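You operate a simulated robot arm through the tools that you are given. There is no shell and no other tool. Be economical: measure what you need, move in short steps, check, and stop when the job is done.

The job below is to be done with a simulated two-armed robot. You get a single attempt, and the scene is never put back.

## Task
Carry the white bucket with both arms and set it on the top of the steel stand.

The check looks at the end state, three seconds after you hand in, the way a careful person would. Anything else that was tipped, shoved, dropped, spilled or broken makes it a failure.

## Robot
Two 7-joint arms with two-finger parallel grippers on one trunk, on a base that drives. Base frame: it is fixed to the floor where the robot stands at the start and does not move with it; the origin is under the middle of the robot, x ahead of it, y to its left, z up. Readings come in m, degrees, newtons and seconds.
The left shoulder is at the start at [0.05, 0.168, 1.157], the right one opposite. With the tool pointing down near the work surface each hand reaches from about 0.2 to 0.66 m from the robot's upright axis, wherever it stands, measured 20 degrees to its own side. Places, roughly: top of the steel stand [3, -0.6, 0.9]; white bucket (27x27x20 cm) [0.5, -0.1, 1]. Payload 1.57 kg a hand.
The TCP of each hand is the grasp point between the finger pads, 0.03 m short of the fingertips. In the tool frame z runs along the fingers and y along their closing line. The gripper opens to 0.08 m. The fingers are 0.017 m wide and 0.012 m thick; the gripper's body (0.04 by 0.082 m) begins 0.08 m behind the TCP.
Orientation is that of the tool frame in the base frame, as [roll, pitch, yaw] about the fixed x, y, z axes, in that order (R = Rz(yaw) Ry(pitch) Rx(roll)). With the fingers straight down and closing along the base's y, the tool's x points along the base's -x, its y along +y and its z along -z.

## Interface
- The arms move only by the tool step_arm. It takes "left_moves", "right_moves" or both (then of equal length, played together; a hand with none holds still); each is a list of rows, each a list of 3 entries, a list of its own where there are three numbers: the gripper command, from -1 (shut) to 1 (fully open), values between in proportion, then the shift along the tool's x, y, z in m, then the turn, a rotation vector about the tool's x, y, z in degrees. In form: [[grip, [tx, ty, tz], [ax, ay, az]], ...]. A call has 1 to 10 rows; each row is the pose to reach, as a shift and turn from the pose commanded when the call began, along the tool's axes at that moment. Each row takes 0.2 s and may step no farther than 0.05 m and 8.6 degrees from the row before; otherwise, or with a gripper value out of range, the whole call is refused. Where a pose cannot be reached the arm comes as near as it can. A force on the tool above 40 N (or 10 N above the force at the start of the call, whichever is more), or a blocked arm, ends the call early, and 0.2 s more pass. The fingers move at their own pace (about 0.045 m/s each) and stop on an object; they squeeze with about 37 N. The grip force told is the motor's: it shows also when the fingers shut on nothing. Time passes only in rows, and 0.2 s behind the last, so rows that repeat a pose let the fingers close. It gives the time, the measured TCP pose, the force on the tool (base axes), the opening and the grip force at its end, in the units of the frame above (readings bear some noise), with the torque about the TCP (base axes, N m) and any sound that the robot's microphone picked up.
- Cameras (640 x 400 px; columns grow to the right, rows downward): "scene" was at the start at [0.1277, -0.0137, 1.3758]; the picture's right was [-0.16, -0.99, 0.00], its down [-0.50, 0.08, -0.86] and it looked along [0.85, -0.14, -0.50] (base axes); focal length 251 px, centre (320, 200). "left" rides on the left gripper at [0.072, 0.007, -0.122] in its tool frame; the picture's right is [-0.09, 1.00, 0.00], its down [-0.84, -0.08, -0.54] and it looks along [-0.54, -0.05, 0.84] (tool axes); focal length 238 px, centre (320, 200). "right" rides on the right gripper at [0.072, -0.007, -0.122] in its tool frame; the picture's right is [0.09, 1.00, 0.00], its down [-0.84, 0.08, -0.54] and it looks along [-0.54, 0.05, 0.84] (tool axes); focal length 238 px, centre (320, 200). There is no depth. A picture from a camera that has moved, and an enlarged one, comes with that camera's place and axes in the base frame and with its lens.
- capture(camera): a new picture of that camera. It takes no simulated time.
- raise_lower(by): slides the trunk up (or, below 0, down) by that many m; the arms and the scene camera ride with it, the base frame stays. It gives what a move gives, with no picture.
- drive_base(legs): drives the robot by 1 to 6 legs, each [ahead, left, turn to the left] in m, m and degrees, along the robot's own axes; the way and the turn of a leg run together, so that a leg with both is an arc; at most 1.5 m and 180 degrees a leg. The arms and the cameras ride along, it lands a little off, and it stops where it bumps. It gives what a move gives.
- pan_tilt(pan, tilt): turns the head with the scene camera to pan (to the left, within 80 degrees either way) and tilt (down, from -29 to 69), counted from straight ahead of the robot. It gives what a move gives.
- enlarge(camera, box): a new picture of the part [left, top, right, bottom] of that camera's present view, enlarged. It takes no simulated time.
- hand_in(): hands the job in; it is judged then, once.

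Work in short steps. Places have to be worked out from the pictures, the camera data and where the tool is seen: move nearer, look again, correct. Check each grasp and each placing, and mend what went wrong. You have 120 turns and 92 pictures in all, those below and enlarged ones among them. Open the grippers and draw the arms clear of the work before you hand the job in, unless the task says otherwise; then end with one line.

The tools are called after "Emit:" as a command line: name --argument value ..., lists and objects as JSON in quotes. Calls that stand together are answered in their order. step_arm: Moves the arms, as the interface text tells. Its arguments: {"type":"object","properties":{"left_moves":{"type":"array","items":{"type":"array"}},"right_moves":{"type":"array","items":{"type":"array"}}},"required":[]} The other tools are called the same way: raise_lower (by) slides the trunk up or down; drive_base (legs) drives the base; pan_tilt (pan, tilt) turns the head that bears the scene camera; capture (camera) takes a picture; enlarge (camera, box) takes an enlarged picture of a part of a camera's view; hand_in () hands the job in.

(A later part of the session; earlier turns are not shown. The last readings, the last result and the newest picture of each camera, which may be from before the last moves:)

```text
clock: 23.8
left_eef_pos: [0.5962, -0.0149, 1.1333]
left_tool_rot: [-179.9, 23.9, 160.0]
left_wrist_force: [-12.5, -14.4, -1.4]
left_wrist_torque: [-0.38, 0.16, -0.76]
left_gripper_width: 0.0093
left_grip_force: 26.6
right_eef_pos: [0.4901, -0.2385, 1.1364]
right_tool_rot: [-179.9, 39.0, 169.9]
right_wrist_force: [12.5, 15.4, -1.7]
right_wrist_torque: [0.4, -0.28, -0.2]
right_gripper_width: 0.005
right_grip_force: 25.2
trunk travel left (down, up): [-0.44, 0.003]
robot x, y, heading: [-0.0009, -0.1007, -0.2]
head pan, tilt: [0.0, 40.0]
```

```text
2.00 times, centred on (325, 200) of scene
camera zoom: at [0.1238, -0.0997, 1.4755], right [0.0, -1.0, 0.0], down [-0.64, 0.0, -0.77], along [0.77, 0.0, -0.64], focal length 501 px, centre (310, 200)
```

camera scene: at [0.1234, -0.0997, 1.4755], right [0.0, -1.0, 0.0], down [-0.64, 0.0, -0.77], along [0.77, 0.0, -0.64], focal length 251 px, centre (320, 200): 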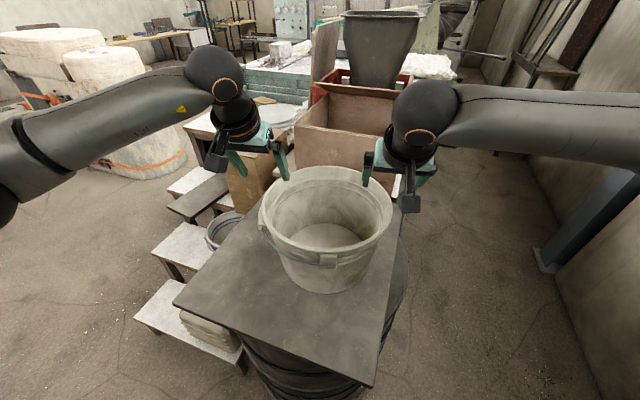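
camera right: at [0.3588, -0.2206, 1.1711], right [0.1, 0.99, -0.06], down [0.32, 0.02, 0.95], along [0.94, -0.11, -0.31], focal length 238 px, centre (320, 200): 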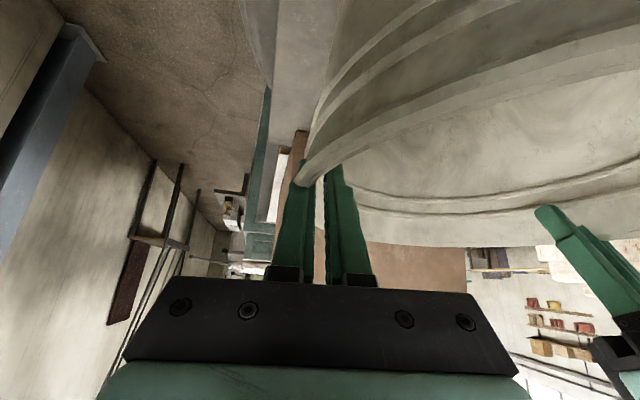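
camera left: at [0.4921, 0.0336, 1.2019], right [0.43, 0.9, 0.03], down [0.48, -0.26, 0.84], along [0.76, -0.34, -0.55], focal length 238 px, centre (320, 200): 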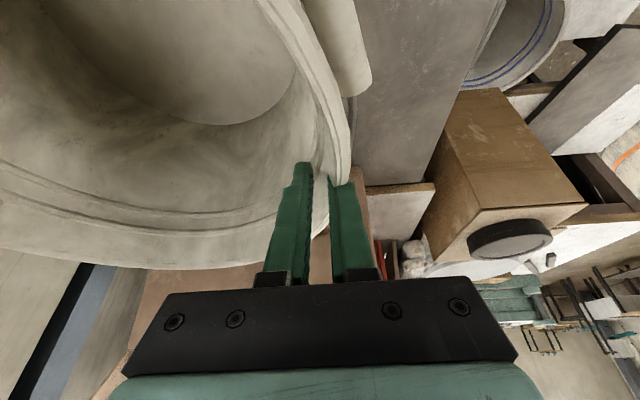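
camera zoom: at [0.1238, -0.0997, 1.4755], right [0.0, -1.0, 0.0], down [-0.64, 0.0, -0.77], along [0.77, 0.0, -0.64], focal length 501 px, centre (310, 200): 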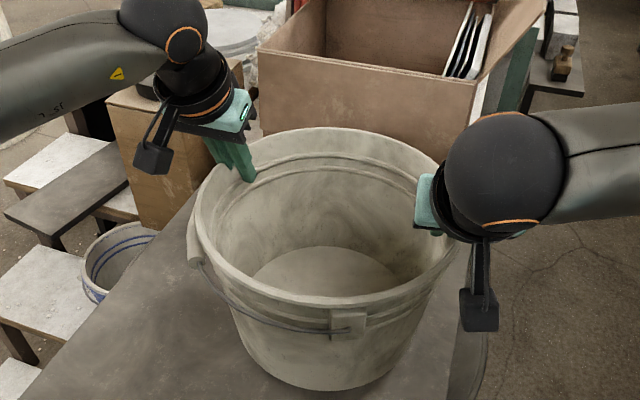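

The bucket has lifted and is light (≈1.5 N per hand). I relax another 5 mm of tension and lift 4 cm more.

Emit:
step_arm --left_moves '[[-1, [0, -0.003, 0], [0, 0, 0]], [-1, [0, -0.006, 0], [0, 0, 0]], [-1, [-0.0054, -0.006, -0.0122], [0, 0, 0]], [-1, [-0.0108, -0.006, -0.0244], [0, 0, 0]], [-1, [-0.0162, -0.006, -0.0366], [0, 0, 0]]]' --right_moves '[[-1, [0, 0, 0], [0, 0, 0]], [-1, [0, 0, 0], [0, 0, 0]], [-1, [-0.0084, 0, -0.0104], [0, 0, 0]], [-1, [-0.0168, 0, -0.0207], [0, 0, 0]], [-1, [-0.0252, 0, -0.0311], [0, 0, 0]]]'

Emit:
capture --camera "scene"

```text
clock: 25.0
left_eef_pos: [0.5958, -0.0173, 1.1746]
left_tool_rot: [179.8, 23.9, 160.2]
left_wrist_force: [-2.7, 1.3, -4.6]
left_wrist_torque: [-0.03, -0.09, -0.57]
left_gripper_width: 0.0094
left_grip_force: 27.6
right_eef_pos: [0.4876, -0.2375, 1.1766]
right_tool_rot: [-179.6, 39.0, 169.8]
right_wrist_force: [1.7, -1.7, 1.2]
right_wrist_torque: [0.59, -0.3, -0.04]
right_gripper_width: 0.0051
right_grip_force: 25.5
trunk travel left (down, up): [-0.44, 0.003]
robot x, y, heading: [0.0, -0.103, -0.0]
head pan, tilt: [0.0, 40.0]
```

```text
57 pictures are left
camera scene: at [0.1233, -0.0997, 1.4756], right [0.0, -1.0, 0.0], down [-0.64, 0.0, -0.77], along [0.77, 0.0, -0.64], focal length 251 px, centre (320, 200)
```

scene: 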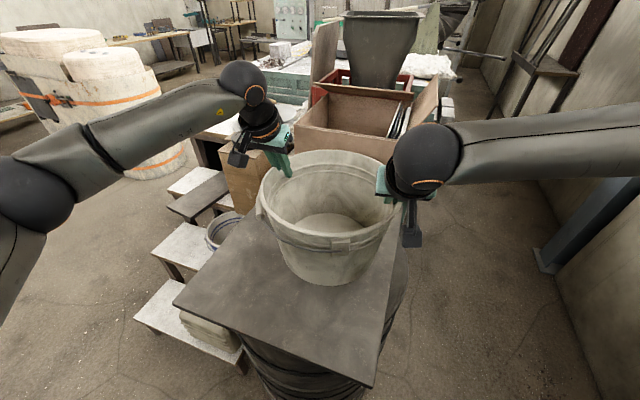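

Bucket is up ~5.5 cm and steady. Before driving, I look right and to the right corridor.

Emit:
pan_tilt --pan -75 --tilt 40

Emit:
capture --camera "scene"

Emit:
pan_tilt --pan -25 --tilt 15

Emit:
capture --camera "scene"

```text
clock: 26.5
left_eef_pos: [0.5963, -0.0163, 1.1741]
left_tool_rot: [179.9, 24.1, 160.2]
left_wrist_force: [4.0, 15.1, -6.5]
left_wrist_torque: [0.55, -0.16, -0.44]
left_gripper_width: 0.0094
left_grip_force: 27.7
right_eef_pos: [0.4885, -0.2384, 1.1756]
right_tool_rot: [-179.4, 39.0, 169.9]
right_wrist_force: [-4.3, -15.4, 3.8]
right_wrist_torque: [0.38, -0.4, -0.24]
right_gripper_width: 0.0053
right_grip_force: 25.2
trunk travel left (down, up): [-0.44, 0.003]
robot x, y, heading: [0.0012, -0.095, 0.0]
head pan, tilt: [-75.0, 40.0]
```

```text
56 pictures are left
camera scene: at [0.0607, -0.1817, 1.4756], right [-0.97, -0.26, 0.0], down [-0.17, 0.62, -0.77], along [0.2, -0.74, -0.64], focal length 251 px, centre (320, 200)
```

scene: 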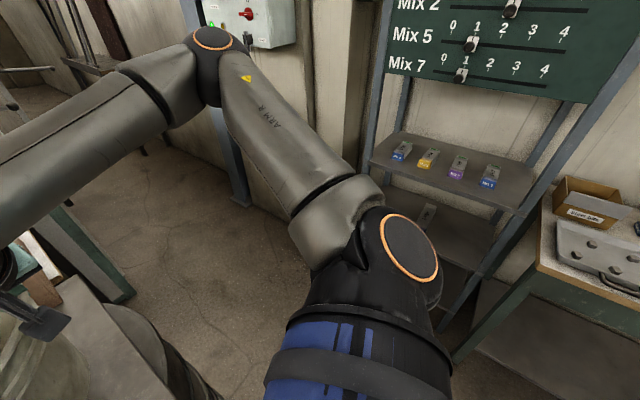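

```text
clock: 27.6
left_eef_pos: [0.5971, -0.0171, 1.1743]
left_tool_rot: [179.8, 24.1, 160.1]
left_wrist_force: [6.3, 18.3, -6.2]
left_wrist_torque: [0.5, -0.28, -0.35]
left_gripper_width: 0.0095
left_grip_force: 27.4
right_eef_pos: [0.4883, -0.2379, 1.1768]
right_tool_rot: [-179.4, 38.9, 169.9]
right_wrist_force: [-6.7, -18.3, 3.3]
right_wrist_torque: [0.41, -0.27, -0.19]
right_gripper_width: 0.0054
right_grip_force: 25.1
trunk travel left (down, up): [-0.44, 0.003]
robot x, y, heading: [-0.0012, -0.1016, -0.2]
head pan, tilt: [-25.0, 15.0]
```

```text
55 pictures are left
camera scene: at [0.1233, -0.1392, 1.5151], right [-0.42, -0.91, 0.0], down [-0.23, 0.11, -0.97], along [0.87, -0.41, -0.26], focal length 251 px, centre (320, 200)
```

scene: 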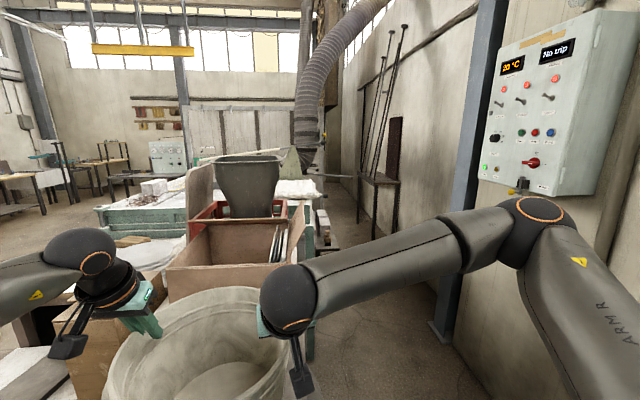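

I enlarge the corridor part to find the stand and the free width.

Emit:
enlarge --camera "scene" --box '[180, 130, 420, 280]'

```text
2.67 times, centred on (300, 205) of scene
camera zoom: at [0.1233, -0.1392, 1.5151], right [-0.42, -0.91, 0.0], down [-0.23, 0.11, -0.97], along [0.87, -0.41, -0.26], focal length 668 px, centre (373, 187)
```

zoom: 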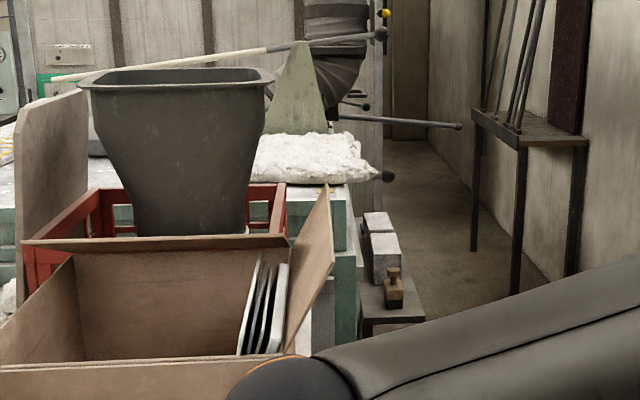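

The stand is hidden behind the hopper, so I need a sideways view. I strafe right 0.35 m (bucket clears the board) and look again.

Emit:
drive_base --legs '[[0, -0.35, 0]]'

Emit:
capture --camera "scene"

```text
clock: 31.3
left_eef_pos: [0.5963, -0.3647, 1.1751]
left_tool_rot: [179.7, 24.1, 160.2]
left_wrist_force: [6.9, 18.8, -6.3]
left_wrist_torque: [0.53, -0.26, -0.36]
left_gripper_width: 0.009
left_grip_force: 28.2
right_eef_pos: [0.4885, -0.5863, 1.1748]
right_tool_rot: [-179.4, 39.0, 169.9]
right_wrist_force: [-5.7, -17.6, 2.2]
right_wrist_torque: [0.38, -0.27, -0.26]
right_gripper_width: 0.005
right_grip_force: 25.7
trunk travel left (down, up): [-0.44, 0.003]
robot x, y, heading: [-0.0018, -0.4479, -0.0]
head pan, tilt: [-25.0, 15.0]
```

```text
53 pictures are left
camera scene: at [0.1231, -0.4869, 1.5151], right [-0.42, -0.91, 0.0], down [-0.23, 0.11, -0.97], along [0.88, -0.41, -0.26], focal length 251 px, centre (320, 200)
```

scene: 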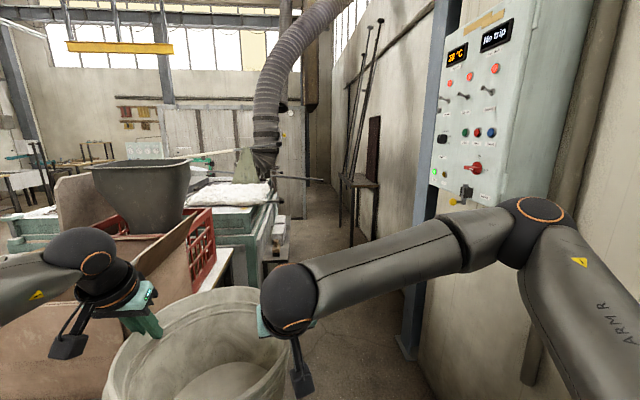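

I see a wall cabinet at about (0.5–0.9, −1.37, z>1.3) on the right that the elbow must avoid. I look down at the floor corridor with two more views.

Emit:
pan_tilt --pan -40 --tilt 45

Emit:
capture --camera "scene"

Emit:
capture --camera "right"

Emit:
capture --camera "left"

```text
clock: 32.2
left_eef_pos: [0.596, -0.3654, 1.1731]
left_tool_rot: [179.8, 24.0, 160.1]
left_wrist_force: [-2.8, 2.1, -4.8]
left_wrist_torque: [0.27, 0.0, -0.63]
left_gripper_width: 0.0088
left_grip_force: 28.1
right_eef_pos: [0.4878, -0.5853, 1.1769]
right_tool_rot: [-179.5, 39.1, 169.9]
right_wrist_force: [2.7, -2.2, 1.7]
right_wrist_torque: [0.28, -0.43, -0.28]
right_gripper_width: 0.005
right_grip_force: 24.8
trunk travel left (down, up): [-0.44, 0.003]
robot x, y, heading: [-0.001, -0.4463, 0.0]
head pan, tilt: [-40.0, 45.0]
```

```text
52 pictures are left
camera scene: at [0.1007, -0.4995, 1.4684], right [-0.64, -0.77, 0.0], down [-0.54, 0.45, -0.71], along [0.54, -0.45, -0.71], focal length 251 px, centre (320, 200)
```

scene: 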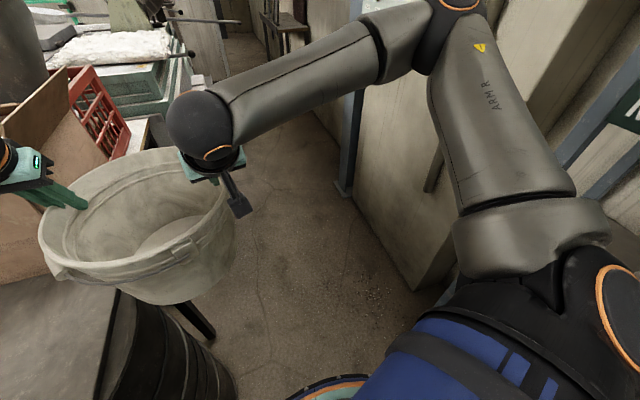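

```text
51 pictures are left
camera right: at [0.3579, -0.568, 1.2253], right [0.11, 0.99, -0.07], down [0.32, 0.03, 0.95], along [0.94, -0.13, -0.31], focal length 238 px, centre (320, 200)
```

right: 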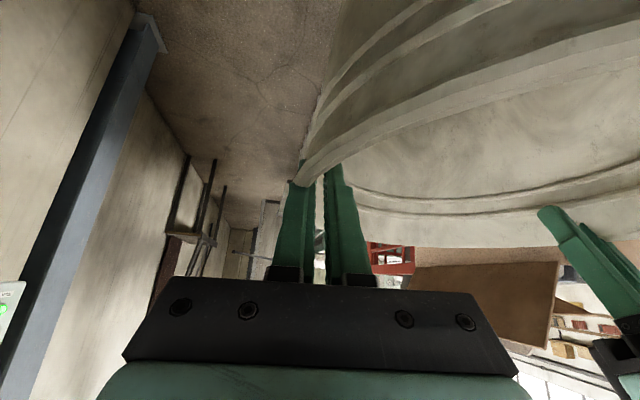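

```text
50 pictures are left
camera left: at [0.4898, -0.319, 1.2563], right [0.42, 0.91, 0.04], down [0.48, -0.26, 0.83], along [0.77, -0.33, -0.55], focal length 238 px, centre (320, 200)
```

left: 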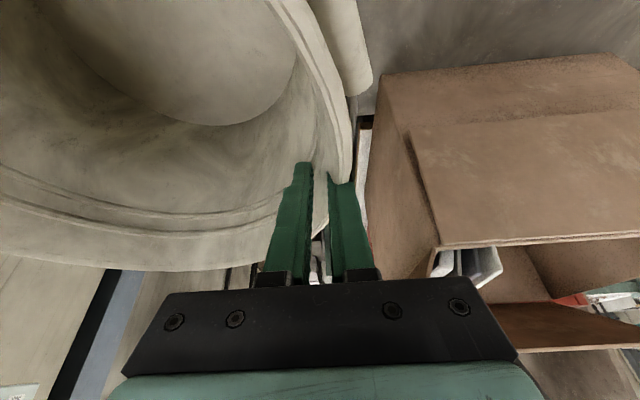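

The floor is clear; drum's right edge ≈y −0.35, table edge ≈−0.5, wall ≈−1.65. I strafe right 0.25, then go diagonally to about (0.25, −0.88).

Emit:
drive_base --legs '[[0, -0.25, 0], [0.25, -0.18, 0]]'

Emit:
pan_tilt --pan -5 --tilt 15

Emit:
capture --camera "scene"

Emit:
pan_tilt --pan -60 --tilt 30

Emit:
capture --camera "scene"

```text
clock: 36.8
left_eef_pos: [0.845, -0.7898, 1.1755]
left_tool_rot: [179.8, 24.2, 160.4]
left_wrist_force: [-1.7, 3.2, -3.8]
left_wrist_torque: [0.04, -0.16, -0.51]
left_gripper_width: 0.0089
left_grip_force: 27.9
right_eef_pos: [0.7385, -1.011, 1.1777]
right_tool_rot: [-179.3, 39.3, 170.2]
right_wrist_force: [1.9, -3.7, 0.8]
right_wrist_torque: [0.41, -0.15, -0.25]
right_gripper_width: 0.0049
right_grip_force: 24.8
trunk travel left (down, up): [-0.44, 0.003]
robot x, y, heading: [0.2516, -0.8775, 0.4]
head pan, tilt: [-40.0, 45.0]
```

```text
clock: 37.8
left_eef_pos: [0.8449, -0.7891, 1.1751]
left_tool_rot: [179.8, 24.2, 160.4]
left_wrist_force: [-4.0, 2.7, -4.2]
left_wrist_torque: [0.25, 0.06, -0.58]
left_gripper_width: 0.0089
left_grip_force: 27.2
right_eef_pos: [0.7399, -1.0104, 1.1781]
right_tool_rot: [-179.3, 39.4, 170.2]
right_wrist_force: [4.3, -0.9, 0.4]
right_wrist_torque: [0.2, -0.35, -0.36]
right_gripper_width: 0.0049
right_grip_force: 25.0
trunk travel left (down, up): [-0.44, 0.003]
robot x, y, heading: [0.251, -0.8757, 0.4]
head pan, tilt: [-5.0, 15.0]
```

```text
49 pictures are left
camera scene: at [0.3808, -0.8825, 1.5153], right [-0.08, -1.0, 0.0], down [-0.26, 0.02, -0.97], along [0.96, -0.08, -0.26], focal length 251 px, centre (320, 200)
```

scene: 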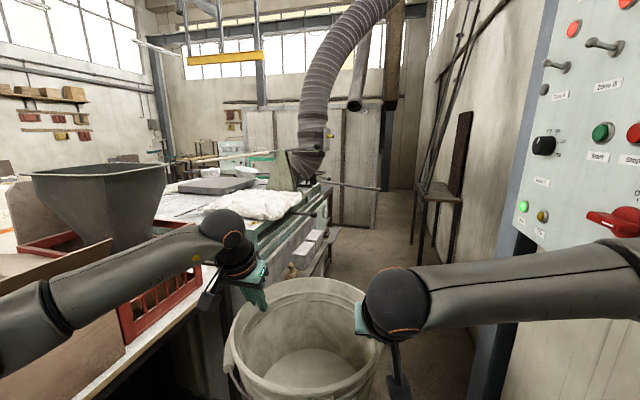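

```text
clock: 39.1
left_eef_pos: [0.845, -0.7905, 1.175]
left_tool_rot: [179.7, 24.3, 160.3]
left_wrist_force: [-4.2, 2.4, -5.0]
left_wrist_torque: [0.51, 0.26, -0.6]
left_gripper_width: 0.0088
left_grip_force: 27.4
right_eef_pos: [0.7392, -1.0116, 1.1771]
right_tool_rot: [-179.3, 39.2, 170.2]
right_wrist_force: [3.6, -2.2, 1.3]
right_wrist_torque: [0.15, -0.64, -0.36]
right_gripper_width: 0.005
right_grip_force: 25.5
trunk travel left (down, up): [-0.44, 0.003]
robot x, y, heading: [0.2528, -0.8765, 0.5]
head pan, tilt: [-60.0, 30.0]
```

```text
48 pictures are left
camera scene: at [0.3334, -0.9529, 1.4912], right [-0.86, -0.5, 0.0], down [-0.25, 0.43, -0.87], along [0.44, -0.75, -0.5], focal length 251 px, centre (320, 200)
```

scene: 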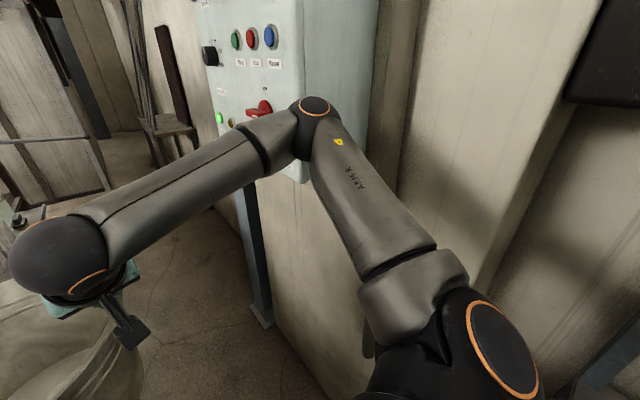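

The room's aisle runs at about −27° to my axes. I enlarge the region where the stand should project (≈(274,192)), turning the head back first.

Emit:
pan_tilt --pan -5 --tilt 15

Emit:
enlarge --camera "scene" --box '[150, 110, 390, 260]'

```text
clock: 40.3
left_eef_pos: [0.8452, -0.7902, 1.1757]
left_tool_rot: [179.8, 24.2, 160.5]
left_wrist_force: [-2.8, 2.2, -4.3]
left_wrist_torque: [0.2, -0.02, -0.53]
left_gripper_width: 0.0085
left_grip_force: 27.6
right_eef_pos: [0.74, -1.011, 1.177]
right_tool_rot: [-179.3, 39.3, 170.1]
right_wrist_force: [2.7, -1.6, 1.1]
right_wrist_torque: [0.27, -0.32, -0.32]
right_gripper_width: 0.0053
right_grip_force: 25.2
trunk travel left (down, up): [-0.44, 0.003]
robot x, y, heading: [0.2487, -0.8778, 0.3]
head pan, tilt: [-5.0, 15.0]
```

```text
2.67 times, centred on (270, 185) of scene
camera zoom: at [0.3808, -0.8825, 1.5154], right [-0.08, -1.0, 0.0], down [-0.26, 0.02, -0.97], along [0.96, -0.08, -0.26], focal length 668 px, centre (453, 240)
```

zoom: 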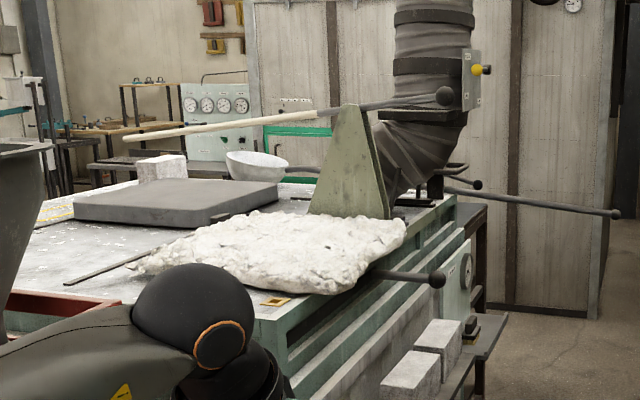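

The teal machine and the aisle lie about −24°. I move left 0.12 m and turn −24° to align with the aisle, keeping the elbow away from the wall cabinet, then look again.

Emit:
drive_base --legs '[[0, 0.12, 0], [0, 0, -24]]'

Emit:
capture --camera "scene"

Emit:
pan_tilt --pan -45 --tilt 20

Emit:
capture --camera "scene"

```text
clock: 43.3
left_eef_pos: [0.8275, -0.9249, 1.1738]
left_tool_rot: [179.8, 24.1, 136.0]
left_wrist_force: [-2.2, 4.4, -4.3]
left_wrist_torque: [0.0, -0.2, -0.54]
left_gripper_width: 0.0083
left_grip_force: 27.0
right_eef_pos: [0.6395, -1.082, 1.177]
right_tool_rot: [-179.5, 39.1, 145.8]
right_wrist_force: [2.0, -3.4, 0.7]
right_wrist_torque: [0.21, -0.23, -0.35]
right_gripper_width: 0.0051
right_grip_force: 25.3
trunk travel left (down, up): [-0.44, 0.003]
robot x, y, heading: [0.2492, -0.7563, -23.9]
head pan, tilt: [-5.0, 15.0]
```

```text
46 pictures are left
camera scene: at [0.367, -0.819, 1.5151], right [-0.49, -0.87, 0.0], down [-0.23, 0.13, -0.97], along [0.84, -0.47, -0.26], focal length 251 px, centre (320, 200)
```

scene: 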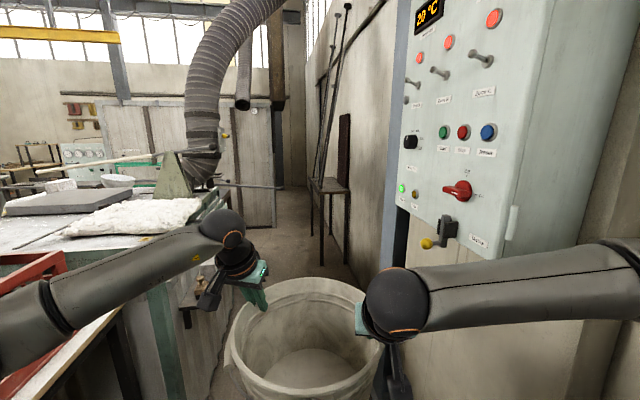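

```text
clock: 44.3
left_eef_pos: [0.8286, -0.9252, 1.1731]
left_tool_rot: [179.7, 24.0, 136.0]
left_wrist_force: [-2.5, 2.9, -3.6]
left_wrist_torque: [0.23, -0.07, -0.57]
left_gripper_width: 0.0084
left_grip_force: 27.1
right_eef_pos: [0.6403, -1.0843, 1.1764]
right_tool_rot: [-179.3, 39.2, 145.7]
right_wrist_force: [3.1, -2.8, 0.8]
right_wrist_torque: [0.02, -0.3, -0.47]
right_gripper_width: 0.005
right_grip_force: 25.0
trunk travel left (down, up): [-0.44, 0.003]
robot x, y, heading: [0.2533, -0.7548, -24.2]
head pan, tilt: [-45.0, 20.0]
```

```text
45 pictures are left
camera scene: at [0.3187, -0.8602, 1.507], right [-0.93, -0.36, 0.0], down [-0.12, 0.32, -0.94], along [0.34, -0.88, -0.34], focal length 251 px, centre (320, 200)
```

scene: 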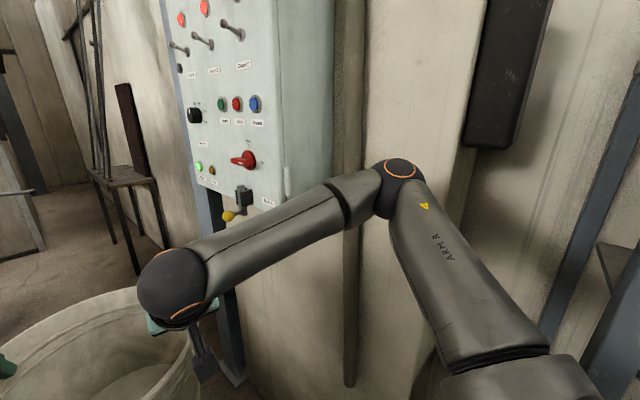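

The cabinet's near bottom corner triangulates to (0.54,−1.24,1.33); the elbow's outer edge is about 0.37 m right of my centre line. I step forward-left in two legs so the elbow passes with ~10 cm margin while the base clears the drum.

Emit:
drive_base --legs '[[0.08, 0.1, 0], [0.25, 0.09, 0]]'

Emit:
capture --camera "scene"

Emit:
pan_tilt --pan 10 --tilt 15

Emit:
capture --camera "scene"

```text
clock: 47.4
left_eef_pos: [1.2051, -0.8893, 1.173]
left_tool_rot: [179.9, 24.0, 135.9]
left_wrist_force: [-1.9, 2.5, -3.0]
left_wrist_torque: [0.06, -0.11, -0.54]
left_gripper_width: 0.0082
left_grip_force: 27.2
right_eef_pos: [1.0158, -1.0464, 1.175]
right_tool_rot: [-179.4, 39.0, 145.6]
right_wrist_force: [3.2, -3.0, 0.1]
right_wrist_torque: [0.12, -0.26, -0.36]
right_gripper_width: 0.0052
right_grip_force: 25.6
trunk travel left (down, up): [-0.44, 0.003]
robot x, y, heading: [0.6258, -0.7202, -24.4]
head pan, tilt: [-45.0, 20.0]
```

```text
44 pictures are left
camera scene: at [0.6958, -0.8233, 1.5069], right [-0.94, -0.35, 0.0], down [-0.12, 0.32, -0.94], along [0.33, -0.88, -0.34], focal length 251 px, centre (320, 200)
```

scene: 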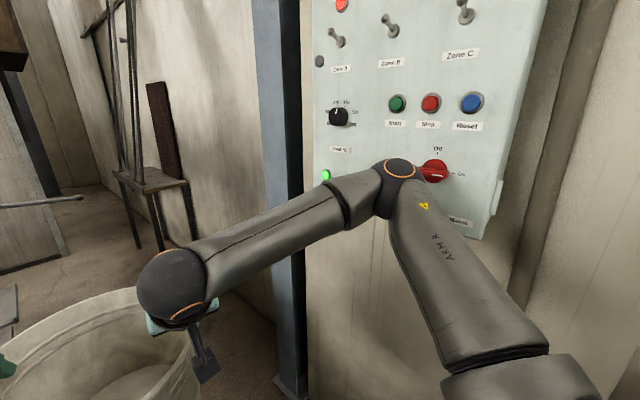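

```text
clock: 48.6
left_eef_pos: [1.2043, -0.8885, 1.1734]
left_tool_rot: [179.7, 24.0, 135.8]
left_wrist_force: [-3.0, 2.7, -4.1]
left_wrist_torque: [0.43, 0.02, -0.57]
left_gripper_width: 0.0081
left_grip_force: 27.1
right_eef_pos: [1.0157, -1.0473, 1.176]
right_tool_rot: [-179.3, 39.0, 145.6]
right_wrist_force: [2.7, -3.7, 0.4]
right_wrist_torque: [-0.18, -0.44, -0.47]
right_gripper_width: 0.005
right_grip_force: 25.1
trunk travel left (down, up): [-0.44, 0.003]
robot x, y, heading: [0.6282, -0.7195, -24.4]
head pan, tilt: [10.0, 15.0]
```

```text
43 pictures are left
camera scene: at [0.7526, -0.7592, 1.5151], right [-0.25, -0.97, 0.0], down [-0.25, 0.06, -0.97], along [0.94, -0.24, -0.26], focal length 251 px, centre (320, 200)
```

scene: 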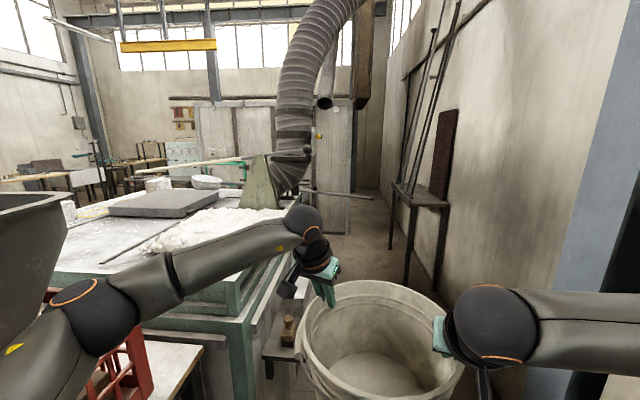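

The triangulation shows the machine top is at z≈1.18 and much closer (x≈1.3–2.0), with the stand hidden behind it. A rod knob juts into the aisle near the left hand's path; I look with the left camera and a zoom to locate it.

Emit:
capture --camera "left"

Emit:
enlarge --camera "scene" --box '[200, 130, 440, 280]'

Emit:
pan_tilt --pan -12 --tilt 25

Emit:
capture --camera "scene"

```text
42 pictures are left
camera left: at [1.1265, -0.8038, 1.2563], right [0.75, 0.66, 0.04], down [0.33, -0.44, 0.83], along [0.57, -0.61, -0.55], focal length 238 px, centre (320, 200)
```

left: 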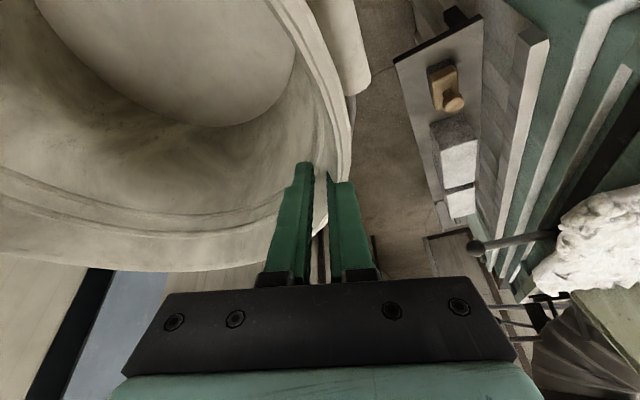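

```text
2.67 times, centred on (320, 205) of scene
camera zoom: at [0.7526, -0.7592, 1.5151], right [-0.25, -0.97, 0.0], down [-0.25, 0.06, -0.97], along [0.94, -0.24, -0.26], focal length 668 px, centre (320, 187)
```

zoom: 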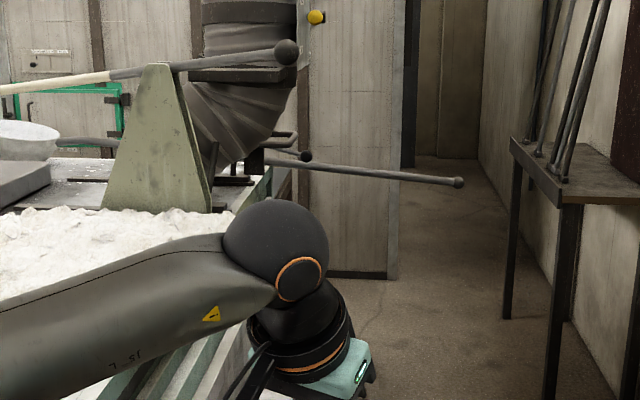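

```text
clock: 49.5
left_eef_pos: [1.2056, -0.8886, 1.1739]
left_tool_rot: [179.7, 24.0, 135.9]
left_wrist_force: [-2.9, 2.5, -3.6]
left_wrist_torque: [0.55, 0.0, -0.55]
left_gripper_width: 0.0082
left_grip_force: 27.1
right_eef_pos: [1.0151, -1.0479, 1.1758]
right_tool_rot: [-179.3, 39.1, 145.7]
right_wrist_force: [3.1, -2.9, 1.3]
right_wrist_torque: [-0.27, -0.51, -0.48]
right_gripper_width: 0.005
right_grip_force: 25.5
trunk travel left (down, up): [-0.44, 0.003]
robot x, y, heading: [0.6268, -0.7196, -24.4]
head pan, tilt: [-12.0, 25.0]
```

```text
40 pictures are left
camera scene: at [0.7364, -0.7906, 1.4989], right [-0.59, -0.81, 0.0], down [-0.34, 0.25, -0.91], along [0.73, -0.54, -0.42], focal length 251 px, centre (320, 200)
```

scene: 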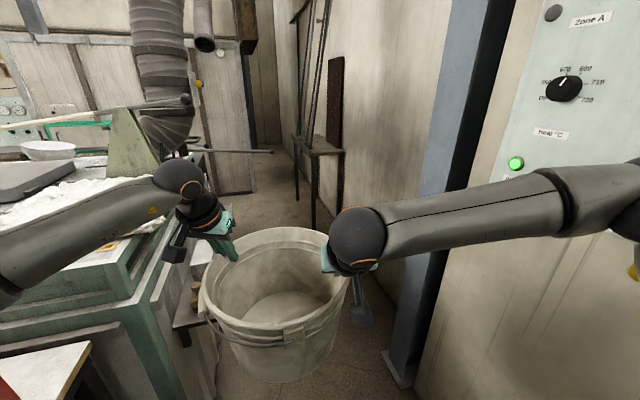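

Two-view triangulation gives: knob (1.81,−0.97,1.04), a longer rod tip at (2.53,−1.63,1.02), and the cabinet safely right. I continue 0.35 m straight past the cabinet, then diagonally right past it, and look over the machine.

Emit:
drive_base --legs '[[0.35, 0, 0], [0.22, -0.12, 0]]'

Emit:
pan_tilt --pan 15 --tilt 20

Emit:
capture --camera "scene"

Emit:
pan_tilt --pan -30 --tilt 25

Emit:
capture --camera "scene"

```text
clock: 53.1
left_eef_pos: [1.6663, -1.2312, 1.1733]
left_tool_rot: [179.6, 24.0, 135.8]
left_wrist_force: [-2.4, 3.5, -2.9]
left_wrist_torque: [0.01, -0.15, -0.51]
left_gripper_width: 0.0081
left_grip_force: 27.0
right_eef_pos: [1.478, -1.3885, 1.1764]
right_tool_rot: [-179.5, 38.9, 145.5]
right_wrist_force: [1.7, -3.2, 0.0]
right_wrist_torque: [0.13, -0.09, -0.5]
right_gripper_width: 0.0052
right_grip_force: 25.7
trunk travel left (down, up): [-0.44, 0.003]
robot x, y, heading: [1.0873, -1.0592, -24.7]
head pan, tilt: [-12.0, 25.0]
```

```text
clock: 54.0
left_eef_pos: [1.6668, -1.2304, 1.1736]
left_tool_rot: [179.7, 24.1, 135.7]
left_wrist_force: [-3.4, 3.6, -2.5]
left_wrist_torque: [0.02, -0.01, -0.55]
left_gripper_width: 0.0079
left_grip_force: 26.7
right_eef_pos: [1.4778, -1.3874, 1.1766]
right_tool_rot: [-179.4, 39.1, 145.5]
right_wrist_force: [3.6, -2.4, -1.2]
right_wrist_torque: [0.02, -0.13, -0.52]
right_gripper_width: 0.005
right_grip_force: 25.2
trunk travel left (down, up): [-0.44, 0.003]
robot x, y, heading: [1.0926, -1.0606, -24.3]
head pan, tilt: [15.0, 20.0]
```

```text
39 pictures are left
camera scene: at [1.2167, -1.0918, 1.507], right [-0.16, -0.99, 0.0], down [-0.34, 0.06, -0.94], along [0.93, -0.15, -0.34], focal length 251 px, centre (320, 200)
```

scene: 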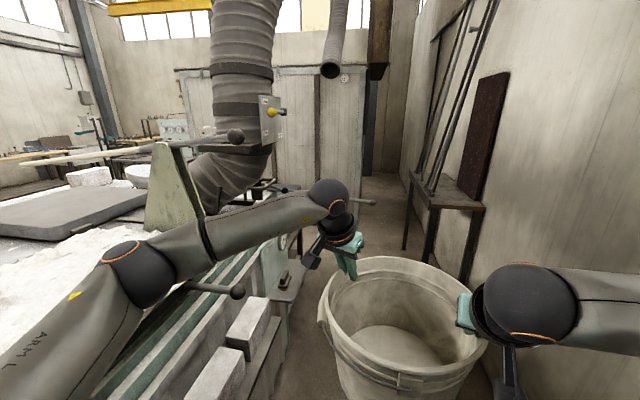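

```text
clock: 55.2
left_eef_pos: [1.666, -1.2315, 1.1747]
left_tool_rot: [179.7, 24.0, 135.6]
left_wrist_force: [-2.8, 2.6, -3.6]
left_wrist_torque: [0.36, 0.0, -0.53]
left_gripper_width: 0.0076
left_grip_force: 26.9
right_eef_pos: [1.477, -1.3876, 1.1757]
right_tool_rot: [-179.2, 39.0, 145.5]
right_wrist_force: [2.7, -3.5, -0.4]
right_wrist_torque: [-0.2, -0.36, -0.56]
right_gripper_width: 0.0049
right_grip_force: 25.8
trunk travel left (down, up): [-0.44, 0.003]
robot x, y, heading: [1.09, -1.0653, -24.4]
head pan, tilt: [-30.0, 25.0]
```

```text
38 pictures are left
camera scene: at [1.1784, -1.1513, 1.4989], right [-0.81, -0.58, 0.0], down [-0.25, 0.34, -0.91], along [0.53, -0.74, -0.42], focal length 251 px, centre (320, 200)
```

scene: 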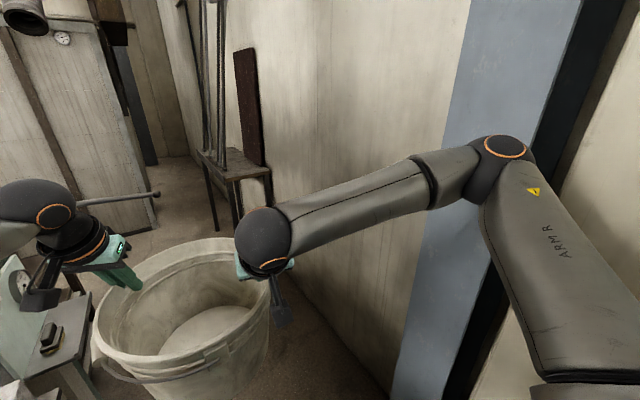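

I'm at about (1.09,−1.06), clear of the cabinet. The stand is still hidden behind the machine's end; I advance straight 0.6 m (staying short of the long rod tip at s≈2.9 along the aisle) and look left over the end.

Emit:
drive_base --legs '[[0.3, 0, 0], [0.3, -0.04, 0]]'

Emit:
pan_tilt --pan 35 --tilt 20

Emit:
capture --camera "scene"

Emit:
pan_tilt --pan -5 --tilt 20

Emit:
capture --camera "scene"

```text
clock: 58.9
left_eef_pos: [2.1961, -1.5167, 1.1734]
left_tool_rot: [179.7, 23.9, 135.6]
left_wrist_force: [-2.8, 2.8, -2.0]
left_wrist_torque: [-0.04, 0.12, -0.5]
left_gripper_width: 0.0075
left_grip_force: 26.6
right_eef_pos: [2.0061, -1.6746, 1.1751]
right_tool_rot: [-179.3, 39.0, 145.2]
right_wrist_force: [4.2, -2.6, -0.8]
right_wrist_torque: [-0.02, -0.14, -0.54]
right_gripper_width: 0.0049
right_grip_force: 25.7
trunk travel left (down, up): [-0.44, 0.003]
robot x, y, heading: [1.619, -1.3428, -24.3]
head pan, tilt: [-30.0, 25.0]
```

```text
clock: 60.2
left_eef_pos: [2.1958, -1.5171, 1.1728]
left_tool_rot: [179.6, 24.0, 135.6]
left_wrist_force: [-3.2, 2.9, -1.6]
left_wrist_torque: [0.19, 0.34, -0.53]
left_gripper_width: 0.007
left_grip_force: 27.1
right_eef_pos: [2.0066, -1.673, 1.1767]
right_tool_rot: [-179.4, 39.1, 145.3]
right_wrist_force: [3.4, -4.2, -1.7]
right_wrist_torque: [-0.3, -0.32, -0.66]
right_gripper_width: 0.0051
right_grip_force: 25.4
trunk travel left (down, up): [-0.44, 0.003]
robot x, y, heading: [1.621, -1.345, -24.4]
head pan, tilt: [35.0, 20.0]
```

```text
37 pictures are left
camera scene: at [1.7461, -1.3448, 1.507], right [0.18, -0.98, 0.0], down [-0.34, -0.06, -0.94], along [0.92, 0.17, -0.34], focal length 251 px, centre (320, 200)
```

scene: 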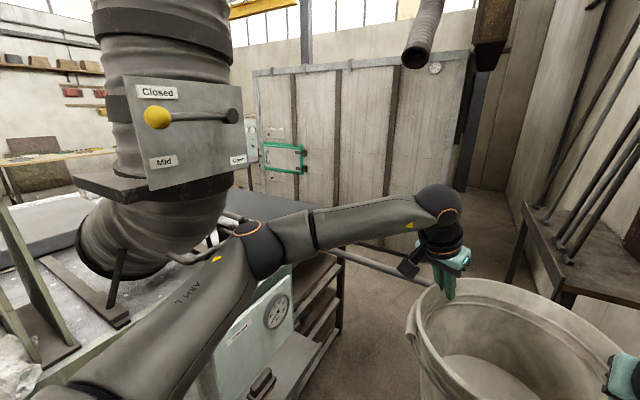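

```text
clock: 61.3
left_eef_pos: [2.1969, -1.5164, 1.1731]
left_tool_rot: [179.7, 24.1, 135.5]
left_wrist_force: [-3.6, 3.2, -1.7]
left_wrist_torque: [0.15, 0.35, -0.46]
left_gripper_width: 0.0069
left_grip_force: 26.7
right_eef_pos: [2.007, -1.6738, 1.1765]
right_tool_rot: [-179.3, 39.1, 145.3]
right_wrist_force: [3.1, -2.5, -1.7]
right_wrist_torque: [-0.24, -0.33, -0.6]
right_gripper_width: 0.005
right_grip_force: 25.3
trunk travel left (down, up): [-0.44, 0.003]
robot x, y, heading: [1.6214, -1.3458, -24.5]
head pan, tilt: [-5.0, 20.0]
```

```text
36 pictures are left
camera scene: at [1.7355, -1.4075, 1.507], right [-0.49, -0.87, 0.0], down [-0.3, 0.17, -0.94], along [0.82, -0.46, -0.34], focal length 251 px, centre (320, 200)
```

scene: 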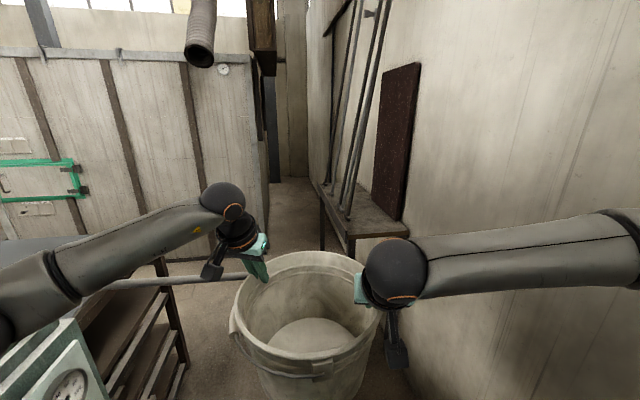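

The dark steel top with a rack beneath appears at the machine's end, about where the stand should be. I enlarge it, and check the left grip since its width has slowly decreased.

Emit:
capture --camera "left"

Emit:
pan_tilt --pan 25 --tilt 20

Emit:
enlarge --camera "scene" --box '[120, 130, 440, 330]'

```text
35 pictures are left
camera left: at [2.1186, -1.4311, 1.2565], right [0.76, 0.65, 0.04], down [0.33, -0.44, 0.84], along [0.56, -0.62, -0.55], focal length 238 px, centre (320, 200)
```

left: 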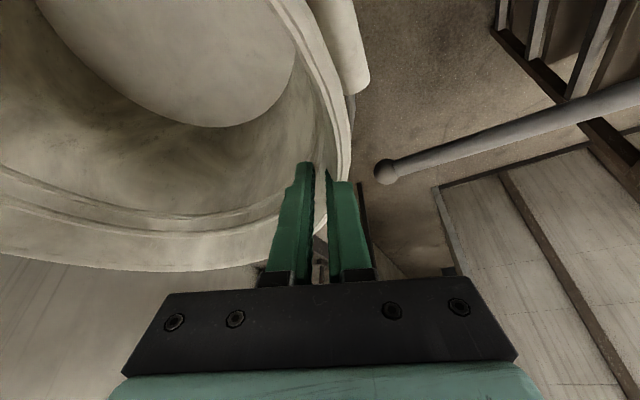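

```text
clock: 62.2
left_eef_pos: [2.1969, -1.5179, 1.1734]
left_tool_rot: [179.7, 24.0, 135.6]
left_wrist_force: [-3.1, 1.9, -0.8]
left_wrist_torque: [-0.1, 0.32, -0.49]
left_gripper_width: 0.007
left_grip_force: 27.0
right_eef_pos: [2.0075, -1.6735, 1.1761]
right_tool_rot: [-179.3, 39.0, 145.2]
right_wrist_force: [2.9, -3.5, -2.9]
right_wrist_torque: [-0.13, -0.17, -0.59]
right_gripper_width: 0.005
right_grip_force: 25.0
trunk travel left (down, up): [-0.44, 0.003]
robot x, y, heading: [1.6164, -1.3433, -24.5]
head pan, tilt: [25.0, 20.0]
```

```text
2.00 times, centred on (280, 230) of scene
camera zoom: at [1.7476, -1.3609, 1.507], right [0.01, -1.0, 0.0], down [-0.34, 0.0, -0.94], along [0.94, 0.01, -0.34], focal length 501 px, centre (400, 140)
```

zoom: 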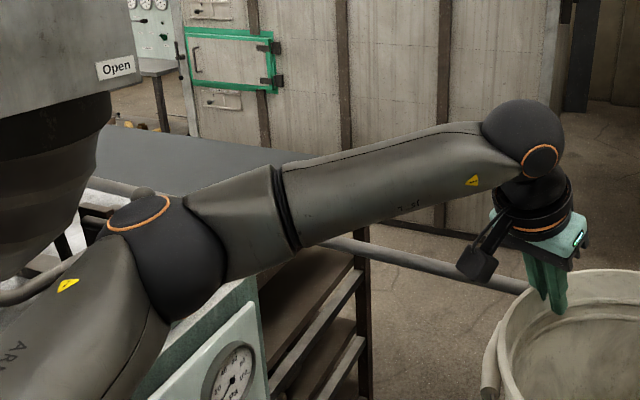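

The rod tip sticks out to mid-aisle at z≈1.02 with a rack table opposite, so the aisle beyond looks too narrow for my torso. I look further left to see the stand's other side.

Emit:
pan_tilt --pan 62 --tilt 12

Emit:
capture --camera "scene"

Emit:
pan_tilt --pan -15 --tilt 45

Emit:
capture --camera "scene"

```text
clock: 63.3
left_eef_pos: [2.1965, -1.5167, 1.1752]
left_tool_rot: [179.6, 23.9, 135.7]
left_wrist_force: [-2.3, 3.4, 0.7]
left_wrist_torque: [-0.28, 0.3, -0.47]
left_gripper_width: 0.0071
left_grip_force: 26.5
right_eef_pos: [2.0068, -1.6729, 1.177]
right_tool_rot: [-179.2, 39.1, 145.3]
right_wrist_force: [2.5, -2.6, -3.5]
right_wrist_torque: [-0.1, -0.07, -0.61]
right_gripper_width: 0.005
right_grip_force: 25.2
trunk travel left (down, up): [-0.44, 0.003]
robot x, y, heading: [1.6182, -1.3411, -24.3]
head pan, tilt: [62.0, 12.0]
```

```text
33 pictures are left
camera scene: at [1.7285, -1.305, 1.52], right [0.61, -0.79, 0.0], down [-0.17, -0.13, -0.98], along [0.78, 0.59, -0.21], focal length 251 px, centre (320, 200)
```

scene: 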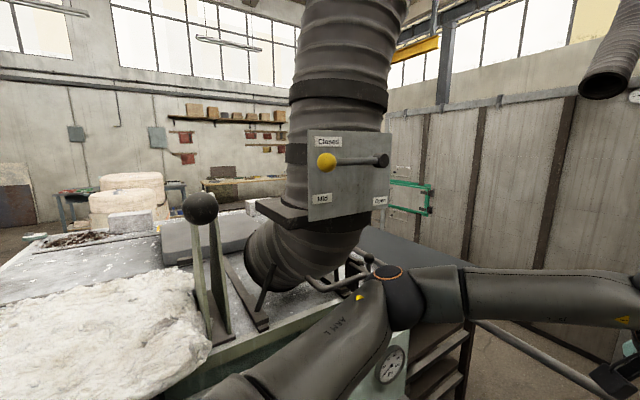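

```text
clock: 64.8
left_eef_pos: [2.1968, -1.5171, 1.174]
left_tool_rot: [179.7, 23.9, 135.7]
left_wrist_force: [-2.4, 2.3, 0.4]
left_wrist_torque: [-0.3, 0.41, -0.43]
left_gripper_width: 0.0067
left_grip_force: 26.4
right_eef_pos: [2.0066, -1.6738, 1.1759]
right_tool_rot: [-179.2, 39.1, 145.3]
right_wrist_force: [1.9, -3.3, -3.9]
right_wrist_torque: [-0.11, -0.06, -0.63]
right_gripper_width: 0.0049
right_grip_force: 25.1
trunk travel left (down, up): [-0.44, 0.003]
robot x, y, heading: [1.6233, -1.3451, -24.5]
head pan, tilt: [-15.0, 45.0]
```

```text
32 pictures are left
camera scene: at [1.7172, -1.4134, 1.4683], right [-0.64, -0.77, 0.0], down [-0.55, 0.45, -0.71], along [0.55, -0.45, -0.71], focal length 251 px, centre (320, 200)
```

scene: 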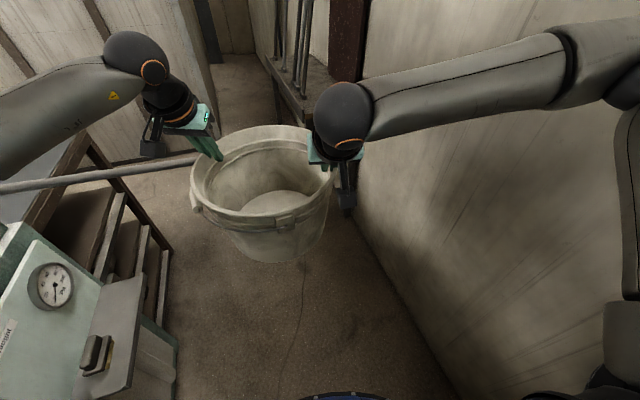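

The new view clarifies: the stand's right end is at about (3.15,−1.25,0.88), the rack table starts further on (s≈3.4), and wall is at n≈−1.2. The bucket can pass right of the rod tip at n≈−0.47. I shift right 0.08 and approach.

Emit:
drive_base --legs '[[0.08, -0.09, 0]]'

Emit:
capture --camera "scene"

Emit:
capture --camera "left"

```text
clock: 66.2
left_eef_pos: [2.2312, -1.6323, 1.174]
left_tool_rot: [179.7, 24.0, 135.5]
left_wrist_force: [-3.6, 2.9, 0.5]
left_wrist_torque: [-0.26, 0.44, -0.39]
left_gripper_width: 0.0065
left_grip_force: 26.4
right_eef_pos: [2.0412, -1.7899, 1.1772]
right_tool_rot: [-179.3, 39.1, 145.2]
right_wrist_force: [3.2, -3.6, -2.8]
right_wrist_torque: [-0.19, -0.07, -0.64]
right_gripper_width: 0.0051
right_grip_force: 25.5
trunk travel left (down, up): [-0.44, 0.003]
robot x, y, heading: [1.655, -1.4578, -24.5]
head pan, tilt: [-15.0, 45.0]
```

```text
31 pictures are left
camera scene: at [1.7522, -1.5285, 1.4683], right [-0.64, -0.77, 0.0], down [-0.55, 0.45, -0.71], along [0.54, -0.45, -0.71], focal length 251 px, centre (320, 200)
```

scene: 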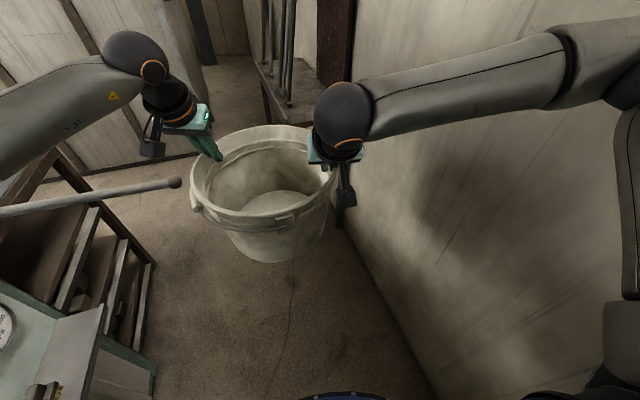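

```text
30 pictures are left
camera left: at [2.1536, -1.5466, 1.2564], right [0.76, 0.65, 0.04], down [0.33, -0.44, 0.84], along [0.56, -0.62, -0.55], focal length 238 px, centre (320, 200)
```

left: 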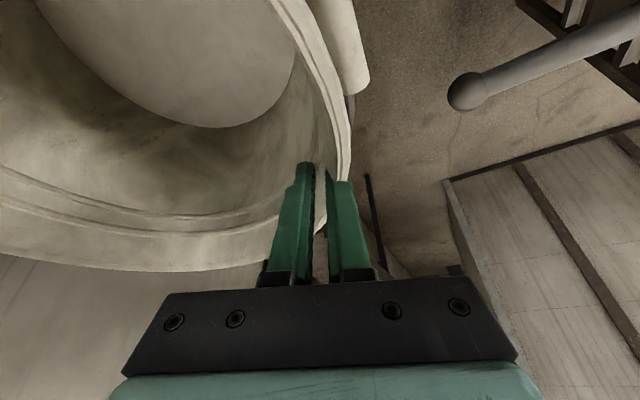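

The rod tip re-measures to (2.36,−1.55,1.04): about 6 cm clear of the bucket's left side on this line. I drive straight 0.45 m in two legs.

Emit:
drive_base --legs '[[0.2, -0.01, 0], [0.25, -0.01, 0]]'

Emit:
pan_tilt --pan 30 --tilt 45

Emit:
capture --camera "scene"

Emit:
capture --camera "left"

```text
clock: 69.3
left_eef_pos: [2.6326, -1.8412, 1.1733]
left_tool_rot: [179.7, 24.1, 135.4]
left_wrist_force: [-1.6, 2.3, 0.9]
left_wrist_torque: [-0.27, 0.49, -0.34]
left_gripper_width: 0.0064
left_grip_force: 26.6
right_eef_pos: [2.4411, -1.9983, 1.176]
right_tool_rot: [-179.4, 39.1, 145.0]
right_wrist_force: [4.1, -2.8, -4.5]
right_wrist_torque: [-0.17, -0.07, -0.65]
right_gripper_width: 0.0052
right_grip_force: 25.5
trunk travel left (down, up): [-0.44, 0.003]
robot x, y, heading: [2.0563, -1.6681, -24.7]
head pan, tilt: [-15.0, 45.0]
```

```text
clock: 70.4
left_eef_pos: [2.6308, -1.8407, 1.1745]
left_tool_rot: [179.7, 24.1, 135.3]
left_wrist_force: [-2.8, 3.7, 0.7]
left_wrist_torque: [-0.33, 0.63, -0.32]
left_gripper_width: 0.0065
left_grip_force: 26.3
right_eef_pos: [2.4406, -1.9982, 1.1759]
right_tool_rot: [-179.3, 39.1, 145.0]
right_wrist_force: [3.1, -3.4, -3.8]
right_wrist_torque: [-0.17, -0.16, -0.63]
right_gripper_width: 0.0051
right_grip_force: 25.4
trunk travel left (down, up): [-0.44, 0.003]
robot x, y, heading: [2.0509, -1.6674, -24.5]
head pan, tilt: [30.0, 45.0]
```

```text
29 pictures are left
camera scene: at [2.1709, -1.6754, 1.4683], right [0.09, -1.0, 0.0], down [-0.7, -0.06, -0.71], along [0.7, 0.06, -0.71], focal length 251 px, centre (320, 200)
```

scene: 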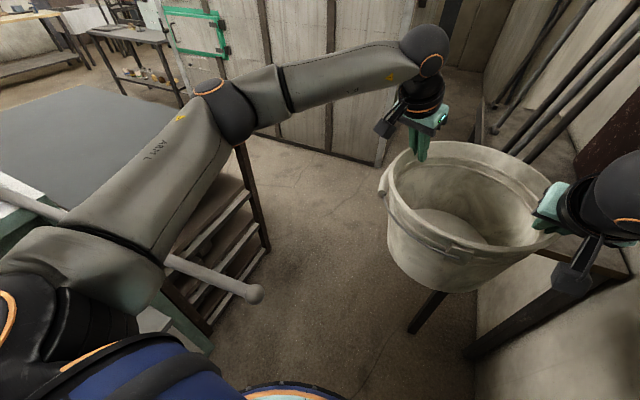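

```text
28 pictures are left
camera left: at [2.5535, -1.7547, 1.2567], right [0.76, 0.65, 0.04], down [0.33, -0.44, 0.84], along [0.56, -0.62, -0.55], focal length 238 px, centre (320, 200)
```

left: 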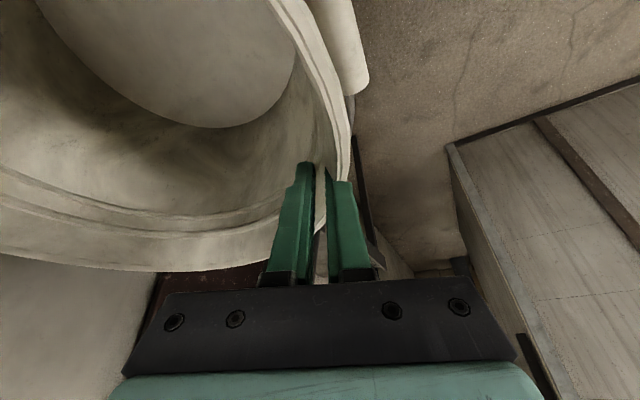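

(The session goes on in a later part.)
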